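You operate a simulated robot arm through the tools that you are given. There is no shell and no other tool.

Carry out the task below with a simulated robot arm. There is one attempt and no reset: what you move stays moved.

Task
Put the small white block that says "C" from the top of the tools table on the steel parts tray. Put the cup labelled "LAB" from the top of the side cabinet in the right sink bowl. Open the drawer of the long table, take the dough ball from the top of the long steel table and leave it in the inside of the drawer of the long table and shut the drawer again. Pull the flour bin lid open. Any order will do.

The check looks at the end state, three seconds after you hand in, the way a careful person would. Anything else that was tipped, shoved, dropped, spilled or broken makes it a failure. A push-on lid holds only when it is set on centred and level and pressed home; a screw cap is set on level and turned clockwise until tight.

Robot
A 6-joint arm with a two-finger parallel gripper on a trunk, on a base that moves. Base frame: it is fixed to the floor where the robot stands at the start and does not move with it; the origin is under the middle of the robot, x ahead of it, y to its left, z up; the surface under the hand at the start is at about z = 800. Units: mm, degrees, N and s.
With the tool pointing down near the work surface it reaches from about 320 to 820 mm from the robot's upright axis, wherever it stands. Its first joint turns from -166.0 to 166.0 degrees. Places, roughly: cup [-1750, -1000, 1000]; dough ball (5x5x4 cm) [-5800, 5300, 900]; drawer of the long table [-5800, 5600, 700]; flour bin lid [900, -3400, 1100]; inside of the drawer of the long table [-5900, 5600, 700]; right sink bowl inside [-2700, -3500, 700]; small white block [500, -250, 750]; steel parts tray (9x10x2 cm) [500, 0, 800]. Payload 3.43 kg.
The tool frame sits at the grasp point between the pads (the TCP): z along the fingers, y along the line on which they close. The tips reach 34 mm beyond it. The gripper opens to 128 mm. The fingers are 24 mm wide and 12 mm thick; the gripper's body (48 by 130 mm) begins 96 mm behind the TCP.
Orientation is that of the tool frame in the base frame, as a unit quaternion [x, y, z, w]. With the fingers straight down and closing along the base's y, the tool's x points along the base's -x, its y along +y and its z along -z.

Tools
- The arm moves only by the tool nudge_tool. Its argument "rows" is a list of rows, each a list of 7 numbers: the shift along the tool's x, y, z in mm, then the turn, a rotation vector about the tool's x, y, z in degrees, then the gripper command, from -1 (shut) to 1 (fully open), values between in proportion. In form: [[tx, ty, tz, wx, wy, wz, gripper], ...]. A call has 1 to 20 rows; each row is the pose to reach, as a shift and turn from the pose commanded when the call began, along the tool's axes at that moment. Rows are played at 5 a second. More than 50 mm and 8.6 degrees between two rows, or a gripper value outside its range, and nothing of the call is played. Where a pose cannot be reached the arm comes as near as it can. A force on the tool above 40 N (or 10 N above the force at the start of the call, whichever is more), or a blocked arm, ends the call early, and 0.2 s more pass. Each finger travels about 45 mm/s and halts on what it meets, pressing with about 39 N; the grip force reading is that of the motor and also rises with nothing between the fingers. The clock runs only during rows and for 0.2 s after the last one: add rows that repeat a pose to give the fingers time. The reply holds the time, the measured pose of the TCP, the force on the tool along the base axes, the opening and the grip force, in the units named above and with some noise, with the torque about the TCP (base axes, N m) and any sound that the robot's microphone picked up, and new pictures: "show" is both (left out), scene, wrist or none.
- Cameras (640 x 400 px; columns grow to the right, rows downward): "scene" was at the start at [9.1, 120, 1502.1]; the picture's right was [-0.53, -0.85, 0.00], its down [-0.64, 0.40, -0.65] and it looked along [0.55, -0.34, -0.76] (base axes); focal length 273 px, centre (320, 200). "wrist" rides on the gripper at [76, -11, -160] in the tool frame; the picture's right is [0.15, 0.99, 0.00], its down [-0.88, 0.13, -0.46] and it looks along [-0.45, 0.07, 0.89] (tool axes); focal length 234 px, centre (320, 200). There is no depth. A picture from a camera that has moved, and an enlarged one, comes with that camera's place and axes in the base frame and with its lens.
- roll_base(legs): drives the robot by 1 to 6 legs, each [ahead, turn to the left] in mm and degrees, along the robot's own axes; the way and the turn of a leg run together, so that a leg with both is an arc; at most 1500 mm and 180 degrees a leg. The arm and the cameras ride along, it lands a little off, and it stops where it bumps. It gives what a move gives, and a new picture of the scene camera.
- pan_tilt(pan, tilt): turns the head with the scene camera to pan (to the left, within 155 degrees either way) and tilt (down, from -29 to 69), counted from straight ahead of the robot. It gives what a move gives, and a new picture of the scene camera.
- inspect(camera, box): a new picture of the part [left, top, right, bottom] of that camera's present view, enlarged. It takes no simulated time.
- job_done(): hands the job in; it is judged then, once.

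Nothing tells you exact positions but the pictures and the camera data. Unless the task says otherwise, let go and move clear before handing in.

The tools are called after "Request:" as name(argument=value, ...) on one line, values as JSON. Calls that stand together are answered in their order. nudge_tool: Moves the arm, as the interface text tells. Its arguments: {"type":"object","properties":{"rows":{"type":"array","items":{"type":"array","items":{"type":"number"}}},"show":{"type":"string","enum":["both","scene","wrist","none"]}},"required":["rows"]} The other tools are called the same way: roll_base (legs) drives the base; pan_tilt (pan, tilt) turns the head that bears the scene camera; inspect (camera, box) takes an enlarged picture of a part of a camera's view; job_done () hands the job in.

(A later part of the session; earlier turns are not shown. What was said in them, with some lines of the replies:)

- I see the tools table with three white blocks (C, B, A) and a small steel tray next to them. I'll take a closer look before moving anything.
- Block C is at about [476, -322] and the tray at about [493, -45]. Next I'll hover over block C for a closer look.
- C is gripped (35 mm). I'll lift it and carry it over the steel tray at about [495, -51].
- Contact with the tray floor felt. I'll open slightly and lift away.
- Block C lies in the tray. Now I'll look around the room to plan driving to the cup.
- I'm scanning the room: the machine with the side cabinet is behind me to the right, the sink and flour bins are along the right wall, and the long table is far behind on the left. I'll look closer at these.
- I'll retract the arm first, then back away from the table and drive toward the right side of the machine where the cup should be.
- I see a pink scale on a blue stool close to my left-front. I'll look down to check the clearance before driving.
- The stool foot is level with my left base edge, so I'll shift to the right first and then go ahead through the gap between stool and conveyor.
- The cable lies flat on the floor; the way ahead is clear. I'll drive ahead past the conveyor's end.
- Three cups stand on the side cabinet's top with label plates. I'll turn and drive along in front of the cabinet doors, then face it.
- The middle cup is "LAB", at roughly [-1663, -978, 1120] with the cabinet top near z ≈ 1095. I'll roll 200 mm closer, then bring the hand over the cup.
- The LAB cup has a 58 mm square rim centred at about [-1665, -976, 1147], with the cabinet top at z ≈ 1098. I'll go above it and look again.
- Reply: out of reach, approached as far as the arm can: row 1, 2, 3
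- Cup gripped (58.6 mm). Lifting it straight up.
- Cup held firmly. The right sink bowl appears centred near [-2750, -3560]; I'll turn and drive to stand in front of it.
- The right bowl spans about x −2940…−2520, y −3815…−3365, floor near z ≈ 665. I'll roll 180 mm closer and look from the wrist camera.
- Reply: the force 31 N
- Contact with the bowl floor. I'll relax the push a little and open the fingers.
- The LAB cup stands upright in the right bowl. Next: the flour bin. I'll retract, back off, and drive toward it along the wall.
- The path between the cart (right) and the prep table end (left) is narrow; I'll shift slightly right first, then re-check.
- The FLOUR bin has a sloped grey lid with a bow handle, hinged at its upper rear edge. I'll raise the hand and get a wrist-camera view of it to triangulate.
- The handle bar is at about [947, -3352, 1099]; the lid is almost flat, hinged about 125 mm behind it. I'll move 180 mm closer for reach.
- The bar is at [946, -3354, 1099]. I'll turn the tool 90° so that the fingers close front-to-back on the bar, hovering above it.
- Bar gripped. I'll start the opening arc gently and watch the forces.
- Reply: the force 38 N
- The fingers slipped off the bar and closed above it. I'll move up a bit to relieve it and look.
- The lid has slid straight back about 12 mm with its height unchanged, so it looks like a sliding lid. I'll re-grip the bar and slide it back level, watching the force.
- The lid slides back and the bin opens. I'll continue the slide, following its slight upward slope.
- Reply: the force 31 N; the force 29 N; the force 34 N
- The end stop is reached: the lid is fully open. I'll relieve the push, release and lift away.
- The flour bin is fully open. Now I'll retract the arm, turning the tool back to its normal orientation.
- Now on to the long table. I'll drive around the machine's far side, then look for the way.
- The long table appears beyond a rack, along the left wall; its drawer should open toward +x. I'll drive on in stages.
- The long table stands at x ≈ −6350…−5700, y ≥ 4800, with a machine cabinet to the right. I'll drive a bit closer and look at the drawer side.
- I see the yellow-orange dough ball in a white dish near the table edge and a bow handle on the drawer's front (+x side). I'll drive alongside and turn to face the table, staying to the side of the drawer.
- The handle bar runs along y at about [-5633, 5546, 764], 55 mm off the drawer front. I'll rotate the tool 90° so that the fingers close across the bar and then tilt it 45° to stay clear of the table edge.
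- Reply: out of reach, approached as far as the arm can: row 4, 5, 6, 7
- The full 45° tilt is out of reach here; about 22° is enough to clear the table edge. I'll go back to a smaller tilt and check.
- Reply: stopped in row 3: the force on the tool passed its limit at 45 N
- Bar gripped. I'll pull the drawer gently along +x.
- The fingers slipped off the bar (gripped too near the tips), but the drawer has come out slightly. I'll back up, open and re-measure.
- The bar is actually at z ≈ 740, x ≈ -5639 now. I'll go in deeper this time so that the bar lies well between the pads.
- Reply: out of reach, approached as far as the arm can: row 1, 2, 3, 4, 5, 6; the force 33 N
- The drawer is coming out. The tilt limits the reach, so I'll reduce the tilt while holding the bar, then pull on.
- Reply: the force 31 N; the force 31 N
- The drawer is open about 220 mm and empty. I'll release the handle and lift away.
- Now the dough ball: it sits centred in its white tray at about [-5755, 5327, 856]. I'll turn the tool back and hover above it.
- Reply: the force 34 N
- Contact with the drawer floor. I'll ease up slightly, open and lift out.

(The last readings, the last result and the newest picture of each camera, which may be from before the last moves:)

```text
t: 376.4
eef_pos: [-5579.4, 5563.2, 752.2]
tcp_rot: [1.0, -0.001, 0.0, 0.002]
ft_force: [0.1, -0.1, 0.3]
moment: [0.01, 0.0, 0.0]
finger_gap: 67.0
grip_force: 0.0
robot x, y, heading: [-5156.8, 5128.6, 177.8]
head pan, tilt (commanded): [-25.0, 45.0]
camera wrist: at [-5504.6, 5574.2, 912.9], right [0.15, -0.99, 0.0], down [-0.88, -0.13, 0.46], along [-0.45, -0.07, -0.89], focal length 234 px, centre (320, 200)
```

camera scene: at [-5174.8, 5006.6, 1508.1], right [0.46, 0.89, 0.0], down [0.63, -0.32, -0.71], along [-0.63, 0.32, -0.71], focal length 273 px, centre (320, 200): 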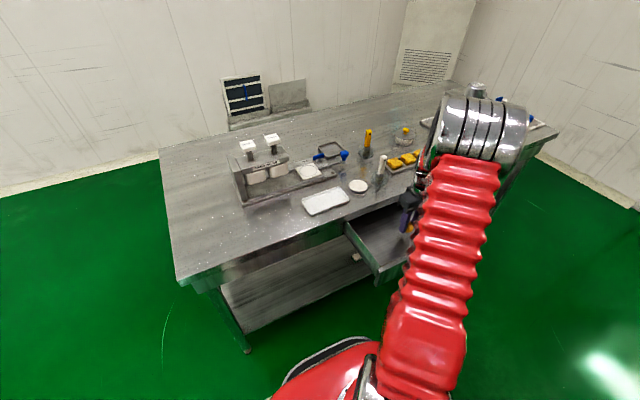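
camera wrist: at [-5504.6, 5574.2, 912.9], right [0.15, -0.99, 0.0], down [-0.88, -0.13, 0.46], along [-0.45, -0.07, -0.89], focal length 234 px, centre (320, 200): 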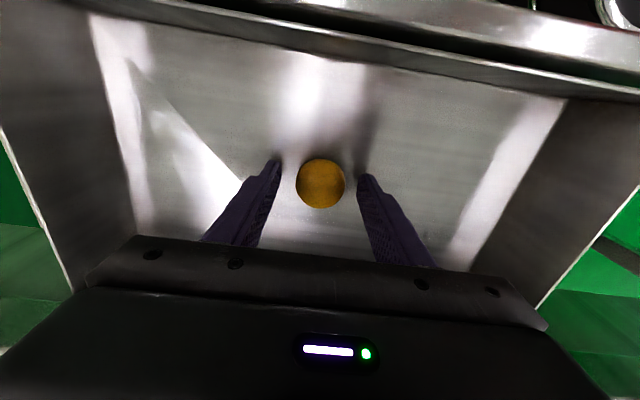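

Request:
nudge_tool(rows=[[0, 0, -15, 0, 0, 0, 0.05], [0, 0, -45, 0, 0, 0, 0.05], [0, 0, -90, 0, 0, 0, 0.05], [0, 0, -135, 0, 0, 0, 0.05], [0, 0, -180, 0, 0, 0, 0.05], [0, 0, -225, 0, 0, 0, 0.05], [0, 0, -265, 0, 0, 0, 0.05], [0, 0, -265, 0, 0, 0, 0.05]])

```text
t: 378.2
eef_pos: [-5579.2, 5563.9, 1018.3]
tcp_rot: [1.0, 0.0, 0.001, 0.003]
ft_force: [0.3, 0.6, 1.1]
moment: [-0.01, 0.0, -0.01]
finger_gap: 67.2
grip_force: 0.0
robot x, y, heading: [-5157.2, 5125.8, 177.8]
head pan, tilt (commanded): [-25.0, 45.0]
camera scene: at [-5174.7, 5006.6, 1508.1], right [0.46, 0.89, 0.0], down [0.63, -0.32, -0.71], along [-0.63, 0.32, -0.71], focal length 273 px, centre (320, 200)
camera wrist: at [-5503.9, 5574.4, 1178.9], right [0.15, -0.99, 0.0], down [-0.88, -0.13, 0.46], along [-0.45, -0.07, -0.89], focal length 234 px, centre (320, 200)
```

scene: 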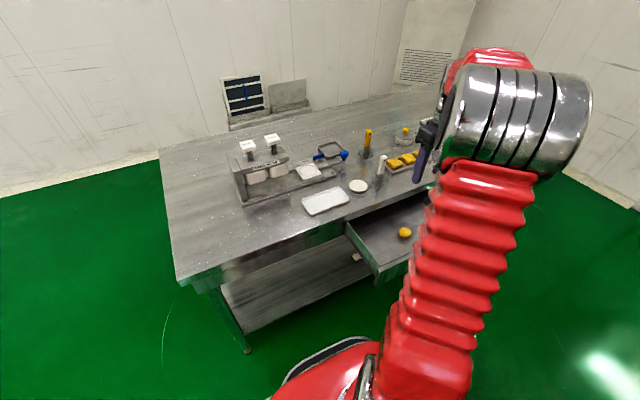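
wrist: 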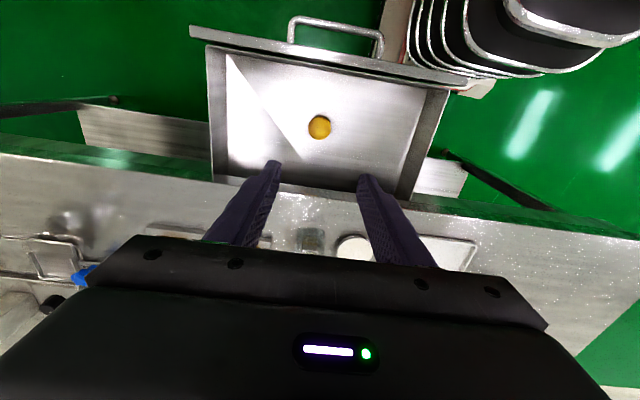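

The ball lies in the drawer. Now I'll close the fingers, go down in front of the handle and push the drawer shut.

Request:
nudge_tool(rows=[[40, 0, 0, 0, 0, 0, -0.5], [80, 0, 0, 0, 0, 0, -1], [120, 0, 0, 0, 0, 0, -1], [160, 0, 0, 0, 0, 0, -1], [198, 0, 0, 0, 0, 0, -1], [198, 0, 45, 0, 0, 0, -1], [198, 0, 90, 0, 0, 0, -1], [198, 0, 135, 0, 0, 0, -1], [198, 0, 180, 0, 0, 0, -1], [198, 0, 180, 0, 0, 0, -1]])

```text
t: 380.4
eef_pos: [-5379.3, 5563.8, 840.9]
tcp_rot: [1.0, 0.001, 0.0, 0.001]
ft_force: [-0.2, 0.2, 0.2]
moment: [-0.01, 0.03, 0.01]
finger_gap: 0.0
grip_force: 33.2
robot x, y, heading: [-5158.7, 5126.1, 177.9]
head pan, tilt (commanded): [-25.0, 45.0]
camera scene: at [-5174.5, 5006.5, 1508.1], right [0.46, 0.89, 0.0], down [0.63, -0.32, -0.71], along [-0.63, 0.32, -0.71], focal length 273 px, centre (320, 200)
camera wrist: at [-5305.1, 5575.1, 1000.5], right [0.15, -0.99, 0.0], down [-0.88, -0.13, 0.46], along [-0.45, -0.07, -0.89], focal length 234 px, centre (320, 200)
```

scene: 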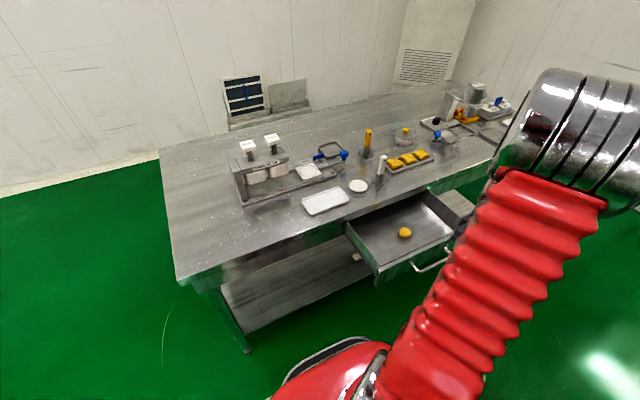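
wrist: 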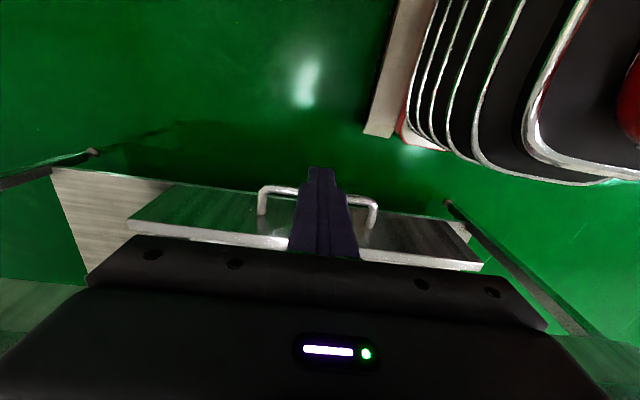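

Request:
nudge_tool(rows=[[0, 0, 35, 0, 0, 0, -1], [0, 0, 70, 0, 0, 0, -1], [0, 0, 90, 0, 0, 0, -1], [0, 0, 90, 0, 0, 0, -1]], show="wrist")

```text
t: 381.4
eef_pos: [-5380.3, 5561.8, 749.5]
tcp_rot: [1.0, 0.0, 0.0, 0.003]
ft_force: [-0.1, -0.9, -0.1]
moment: [0.01, -0.01, -0.01]
finger_gap: 0.2
grip_force: 32.7
robot x, y, heading: [-5154.9, 5128.4, 177.8]
head pan, tilt (commanded): [-25.0, 45.0]
camera wrist: at [-5304.6, 5572.7, 909.3], right [0.15, -0.99, 0.0], down [-0.88, -0.13, 0.46], along [-0.45, -0.07, -0.89], focal length 234 px, centre (320, 200)
```

wrist: 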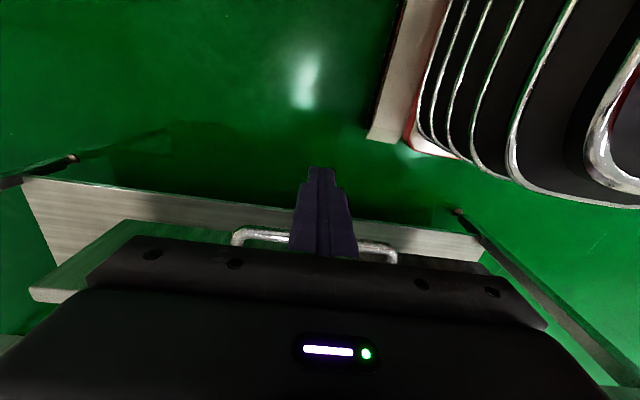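

Request:
nudge_tool(rows=[[-8, 0, 0, 0, 0, 0, -1], [-14, 0, 0, 0, 0, 0, -1], [-19, 0, 0, 0, 0, 0, -1], [-23, 0, 0, 0, 0, 0, -1], [-26, 0, 0, 0, 0, 0, -1], [-29, 0, 0, 0, 0, 0, -1], [-32, 0, 0, 0, 0, 0, -1], [-36, 0, 0, 0, 0, 0, -1], [-41, 0, 0, 0, 0, 0, -1], [-46, 0, 0, 0, 0, 0, -1], [-51, 0, 0, 0, 0, 0, -1], [-56, 0, 0, 0, 0, 0, -1], [-61, 0, 0, 0, 0, 0, -1], [-66, 0, 0, 0, 0, 0, -1], [-71, 0, 0, 0, 0, 0, -1], [-76, 0, 0, 0, 0, 0, -1], [-81, 0, 0, 0, 0, 0, -1], [-86, 0, 0, 0, 0, 0, -1]])

```text
t: 385.2
eef_pos: [-5467.1, 5563.7, 747.9]
tcp_rot: [1.0, 0.0, 0.0, 0.002]
ft_force: [0.7, -0.2, 0.4]
moment: [0.0, 0.01, -0.03]
finger_gap: 0.3
grip_force: 32.8
robot x, y, heading: [-5160.0, 5127.9, 177.6]
head pan, tilt (commanded): [-25.0, 45.0]
camera scene: at [-5174.6, 5006.6, 1508.1], right [0.46, 0.89, 0.0], down [0.63, -0.32, -0.71], along [-0.63, 0.32, -0.71], focal length 273 px, centre (320, 200)
camera wrist: at [-5392.1, 5573.8, 907.9], right [0.15, -0.99, 0.0], down [-0.88, -0.13, 0.46], along [-0.45, -0.07, -0.89], focal length 234 px, centre (320, 200)
```

scene: 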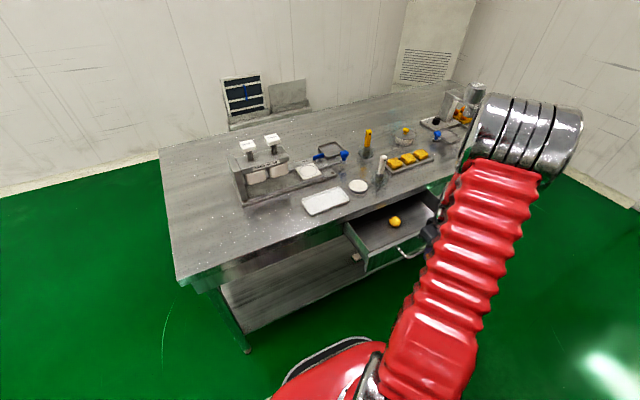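
wrist: 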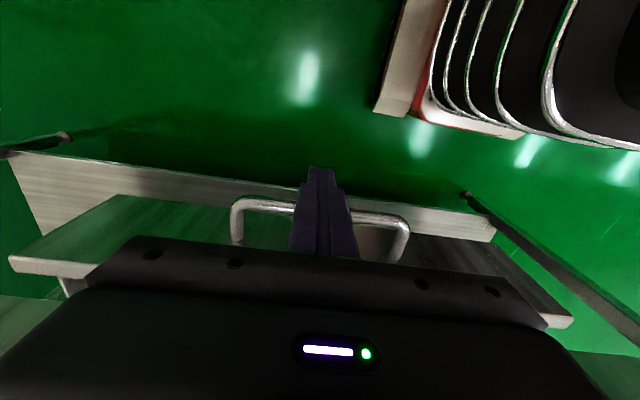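

Request:
nudge_tool(rows=[[-6, 0, 0, 0, 0, 0, -1], [-12, 0, 0, 0, 0, 0, -1], [-18, 0, 0, 0, 0, 0, -1], [-24, 0, 0, 0, 0, 0, -1], [-30, 0, 0, 0, 0, 0, -1], [-36, 0, 0, 0, 0, 0, -1], [-42, 0, 0, 0, 0, 0, -1], [-48, 0, 0, 0, 0, 0, -1], [-54, 0, 0, 0, 0, 0, -1], [-60, 0, 0, 0, 0, 0, -1], [-66, 0, 0, 0, 0, 0, -1], [-72, 0, 0, 0, 0, 0, -1], [-78, 0, 0, 0, 0, 0, -1], [-84, 0, 0, 0, 0, 0, -1], [-90, 0, 0, 0, 0, 0, -1], [-96, 0, 0, 0, 0, 0, -1], [-102, 0, 0, 0, 0, 0, -1], [-108, 0, 0, 0, 0, 0, -1], [-114, 0, 0, 0, 0, 0, -1], [-118, 0, 0, 0, 0, 0, -1]])

```text
t: 389.4
eef_pos: [-5586.9, 5562.8, 749.2]
tcp_rot: [1.0, -0.001, 0.0, 0.002]
ft_force: [0.3, -0.7, -0.8]
moment: [0.02, -0.02, -0.01]
finger_gap: 0.1
grip_force: 32.9
robot x, y, heading: [-5155.9, 5127.6, 177.6]
head pan, tilt (commanded): [-25.0, 45.0]
camera scene: at [-5174.8, 5006.6, 1508.1], right [0.46, 0.89, 0.0], down [0.63, -0.32, -0.71], along [-0.63, 0.32, -0.71], focal length 273 px, centre (320, 200)
camera wrist: at [-5511.2, 5573.7, 908.4], right [0.15, -0.99, 0.0], down [-0.88, -0.13, 0.46], along [-0.45, -0.07, -0.89], focal length 234 px, centre (320, 200)
```

scene: 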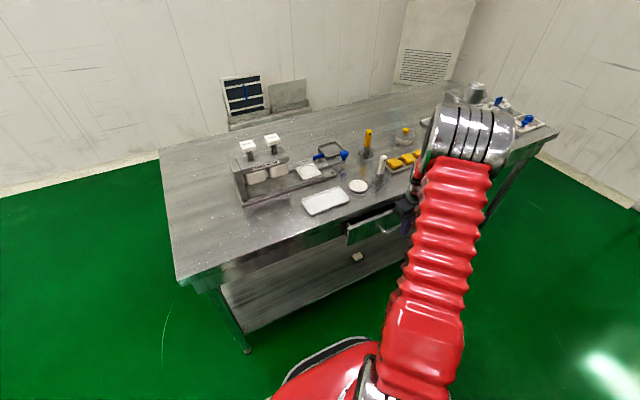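
wrist: 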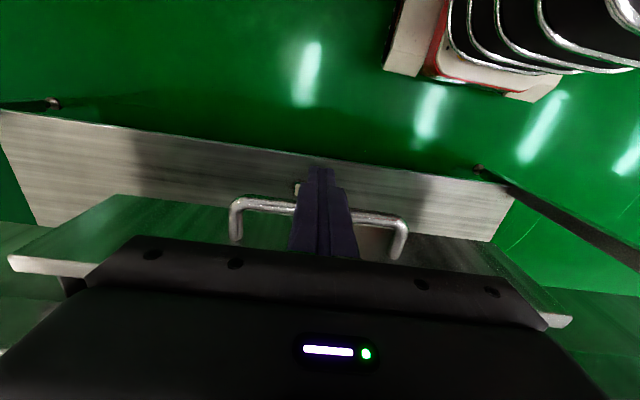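

Request:
nudge_tool(rows=[[-5, 0, 0, 0, 0, 0, -1], [-10, 0, 0, 0, 0, 0, -1], [-15, 0, 0, 0, 0, 0, -1], [-20, 0, 0, 0, 0, 0, -1], [-24, 0, 0, 0, 0, 0, -1], [-28, 0, 0, 0, 0, 0, -1], [-31, 0, 0, 0, 0, 0, -1], [-34, 0, 0, 0, 0, 0, -1], [-34, 0, 0, 0, 0, 0, -1]])

```text
t: 391.4
eef_pos: [-5618.8, 5562.7, 748.1]
tcp_rot: [1.0, 0.0, 0.0, 0.003]
ft_force: [1.5, -0.3, -0.1]
moment: [0.0, 0.02, -0.03]
finger_gap: 0.0
grip_force: 33.4
robot x, y, heading: [-5158.0, 5127.0, 177.8]
head pan, tilt (commanded): [-25.0, 45.0]
camera scene: at [-5174.8, 5006.6, 1508.1], right [0.46, 0.89, 0.0], down [0.63, -0.32, -0.71], along [-0.63, 0.32, -0.71], focal length 273 px, centre (320, 200)
camera wrist: at [-5544.8, 5573.3, 908.3], right [0.15, -0.99, 0.0], down [-0.88, -0.13, 0.46], along [-0.45, -0.07, -0.89], focal length 234 px, centre (320, 200)
```

scene: 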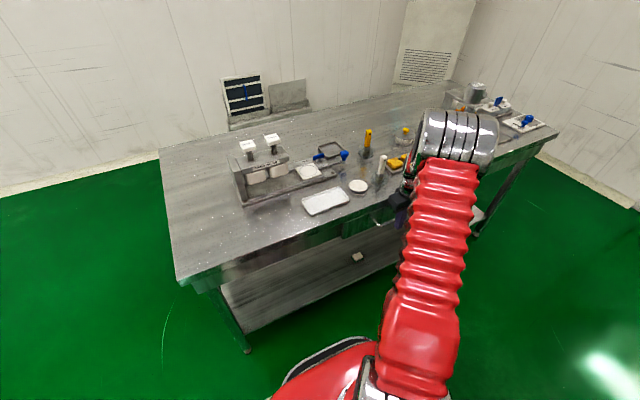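
wrist: 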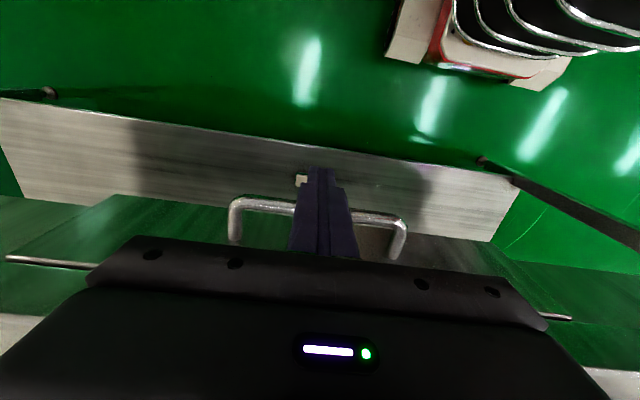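

Request:
nudge_tool(rows=[[-2, 0, 0, 0, 0, 0, -1], [-4, 0, 0, 0, 0, 0, -1], [-6, 0, 0, 0, 0, 0, -1], [-8, 0, 0, 0, 0, 0, -1], [-9, 0, 0, 0, 0, 0, -1], [-10, 0, 0, 0, 0, 0, -1], [-11, 0, 0, 0, 0, 0, -1], [-11, 0, 0, 0, 0, 0, -1]], show="wrist")

```text
t: 392.5
eef_pos: [-5623.6, 5561.7, 746.5]
tcp_rot: [1.0, -0.002, 0.005, 0.005]
ft_force: [4.9, 1.3, 1.3]
moment: [-0.04, 0.01, 0.01]
finger_gap: 0.0
grip_force: 32.8
robot x, y, heading: [-5160.5, 5129.6, 177.8]
head pan, tilt (commanded): [-25.0, 45.0]
stopped in row 5: the force on the tool passed its limit at 43 N (the readings are from after the stop); the commanded pose is now the measured one
camera wrist: at [-5549.5, 5574.4, 907.9], right [0.14, -0.99, 0.01], down [-0.88, -0.12, 0.45], along [-0.44, -0.07, -0.89], focal length 234 px, centre (320, 200)
```

wrist: 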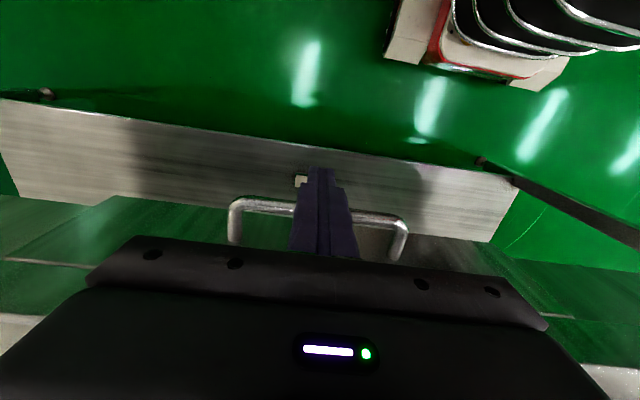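

Request:
nudge_tool(rows=[[10, 0, 0, 0, 0, 0, -1], [35, 0, 0, 0, 0, 0, -1], [60, 0, 0, 0, 0, 0, -1], [60, 0, -45, 0, 0, 0, -1], [60, 0, -90, 0, 0, 0, -1], [60, 0, -135, 0, 0, 0, -1], [60, 0, -180, 0, 0, 0, -1], [60, 0, -225, 0, 0, 0, -1], [60, 0, -270, 0, 0, 0, -1], [60, 0, -270, 0, 0, 0, -1]])

Request:
inspect(camera="wrist", box=[120, 60, 520, 260])

Request:
inspect(camera="scene", box=[280, 150, 450, 270])

```text
t: 394.7
eef_pos: [-5567.9, 5565.1, 1018.0]
tcp_rot: [1.0, -0.001, 0.004, 0.004]
ft_force: [0.1, -0.1, 0.1]
moment: [0.01, -0.02, -0.01]
finger_gap: 0.0
grip_force: 33.3
robot x, y, heading: [-5159.9, 5131.6, 178.0]
head pan, tilt (commanded): [-25.0, 45.0]
camera scene: at [-5174.5, 5006.5, 1508.1], right [0.46, 0.89, 0.0], down [0.63, -0.32, -0.71], along [-0.63, 0.32, -0.71], focal length 273 px, centre (320, 200)
camera wrist: at [-5494.0, 5576.3, 1178.8], right [0.14, -0.99, 0.01], down [-0.88, -0.13, 0.45], along [-0.44, -0.07, -0.89], focal length 234 px, centre (320, 200)
```

scene: 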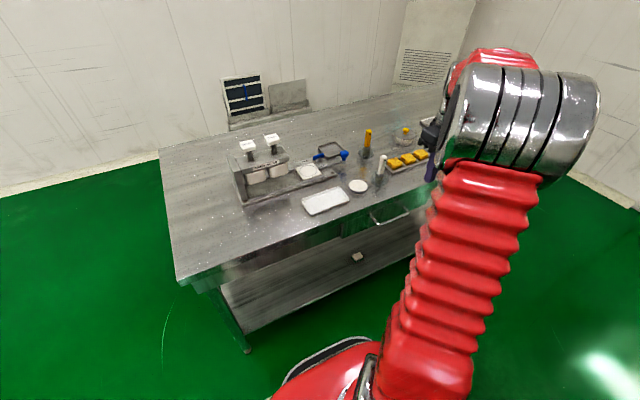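
wrist: 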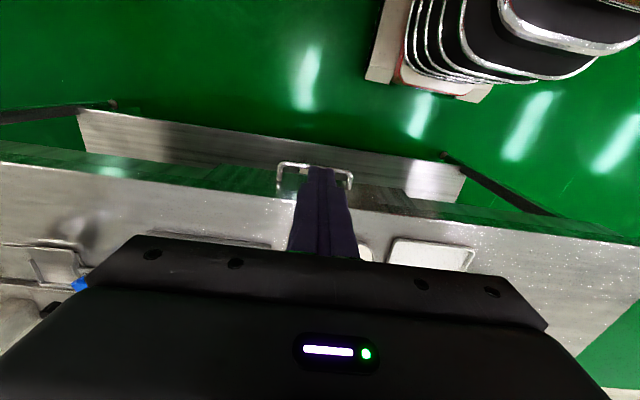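

```text
1.60 times, centred on (320, 160) of wrist
camera zoom: at [-5494.0, 5576.3, 1178.8], right [0.14, -0.99, 0.01], down [-0.88, -0.13, 0.45], along [-0.44, -0.07, -0.89], focal length 375 px, centre (320, 264)
```

zoom: 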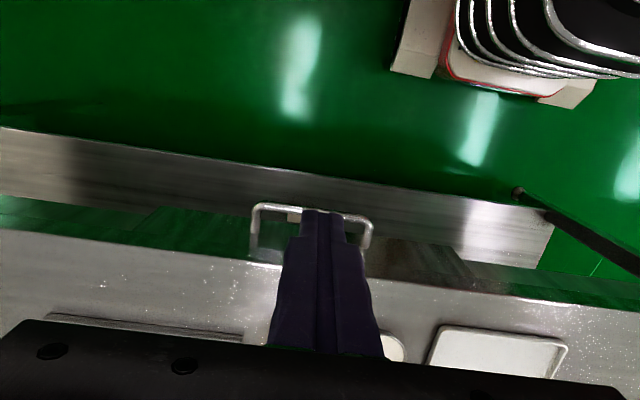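

```text
3.33 times, centred on (365, 210) of scene
camera zoom: at [-5174.5, 5006.5, 1508.1], right [0.46, 0.89, 0.0], down [0.63, -0.32, -0.71], along [-0.63, 0.32, -0.71], focal length 909 px, centre (170, 167)
```

zoom: 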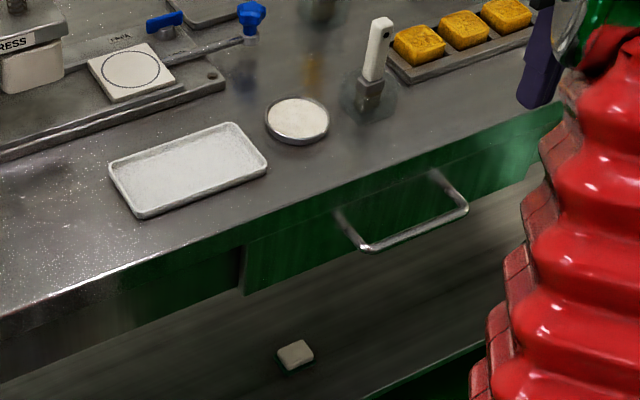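

The drawer is shut flush, exactly as it was at the start, with the ball inside. I'll retract the arm clear of the table before handing in.

Request:
nudge_tool(rows=[[15, 40, -20, 0, 0, 0, -0.5], [30, 80, -40, 0, 0, 0, -0.3], [45, 120, -60, 0, 0, 0, -0.3], [50, 165, -80, 0, 0, 0, -0.3], [50, 210, -100, 0, 0, 0, -0.3], [50, 250, -120, 0, 0, 0, -0.3], [50, 250, -120, 0, 0, 0, -0.3]])

Request:
inspect(camera="scene", box=[220, 110, 560, 290])

```text
t: 396.3
eef_pos: [-5519.3, 5314.7, 1139.9]
tcp_rot: [1.0, -0.001, 0.005, 0.004]
ft_force: [0.4, -1.1, -0.2]
moment: [0.01, -0.03, 0.01]
finger_gap: 44.9
grip_force: 0.1
robot x, y, heading: [-5159.2, 5128.1, 177.8]
head pan, tilt (commanded): [-25.0, 45.0]
camera scene: at [-5174.4, 5006.5, 1508.1], right [0.46, 0.89, 0.0], down [0.63, -0.32, -0.71], along [-0.63, 0.32, -0.71], focal length 273 px, centre (320, 200)
camera wrist: at [-5445.2, 5325.4, 1300.4], right [0.14, -0.99, 0.01], down [-0.88, -0.12, 0.45], along [-0.44, -0.07, -0.89], focal length 234 px, centre (320, 200)
```

scene: 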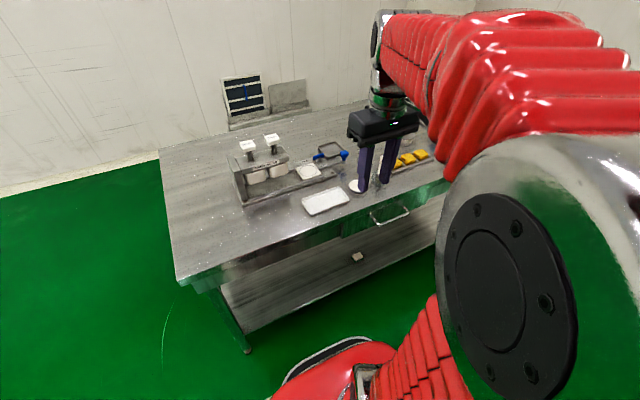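
wrist: 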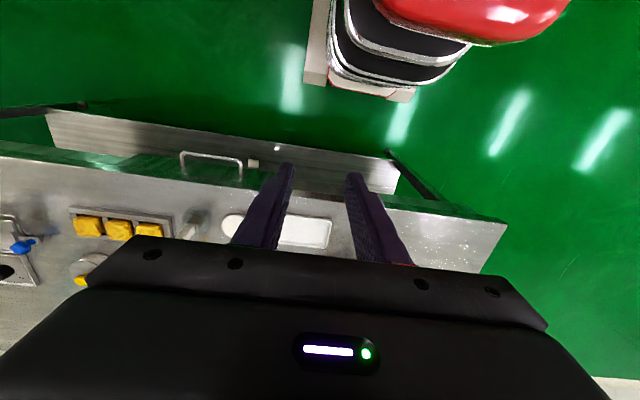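

```text
1.88 times, centred on (390, 200) of scene
camera zoom: at [-5174.4, 5006.5, 1508.1], right [0.46, 0.89, 0.0], down [0.63, -0.32, -0.71], along [-0.63, 0.32, -0.71], focal length 513 px, centre (188, 200)
```

zoom: 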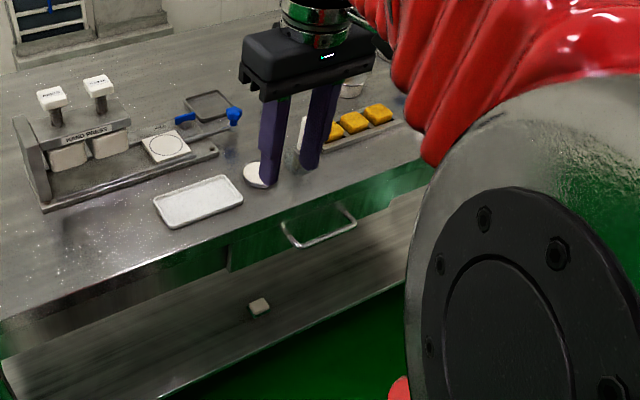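

All four jobs are complete:
- Block C is in the steel tray.
- The LAB cup is standing in the right sink bowl.
- The flour lid is slid fully open.
- The dough ball is in the drawer, which is shut.

The arm is clear, so I'm handing in now.

Request:
job_done()

```text
The job is handed in.
```

I finished all four jobs and handed in; the result of the check has not come back.

- **Block C:** it lies in the steel parts tray on the tools table.
- **LAB cup:** it stands upright in the right sink bowl, beside the drain. The other two cups were left in place.
- **Flour bin:** its lid slides rather than hinges. I slid it back to its end stop, so the mouth is fully open. My first grip slipped off the handle, but the bin itself did not move.
- **Dough ball:** it is in the drawer of the long table. I pushed the drawer shut until it stopped, and the handle lined up with its starting position. One grip slipped off the drawer handle as well, with no harm done.

I did not go back to look at the block, cup or bin before handing in. Each looked right when I left it.
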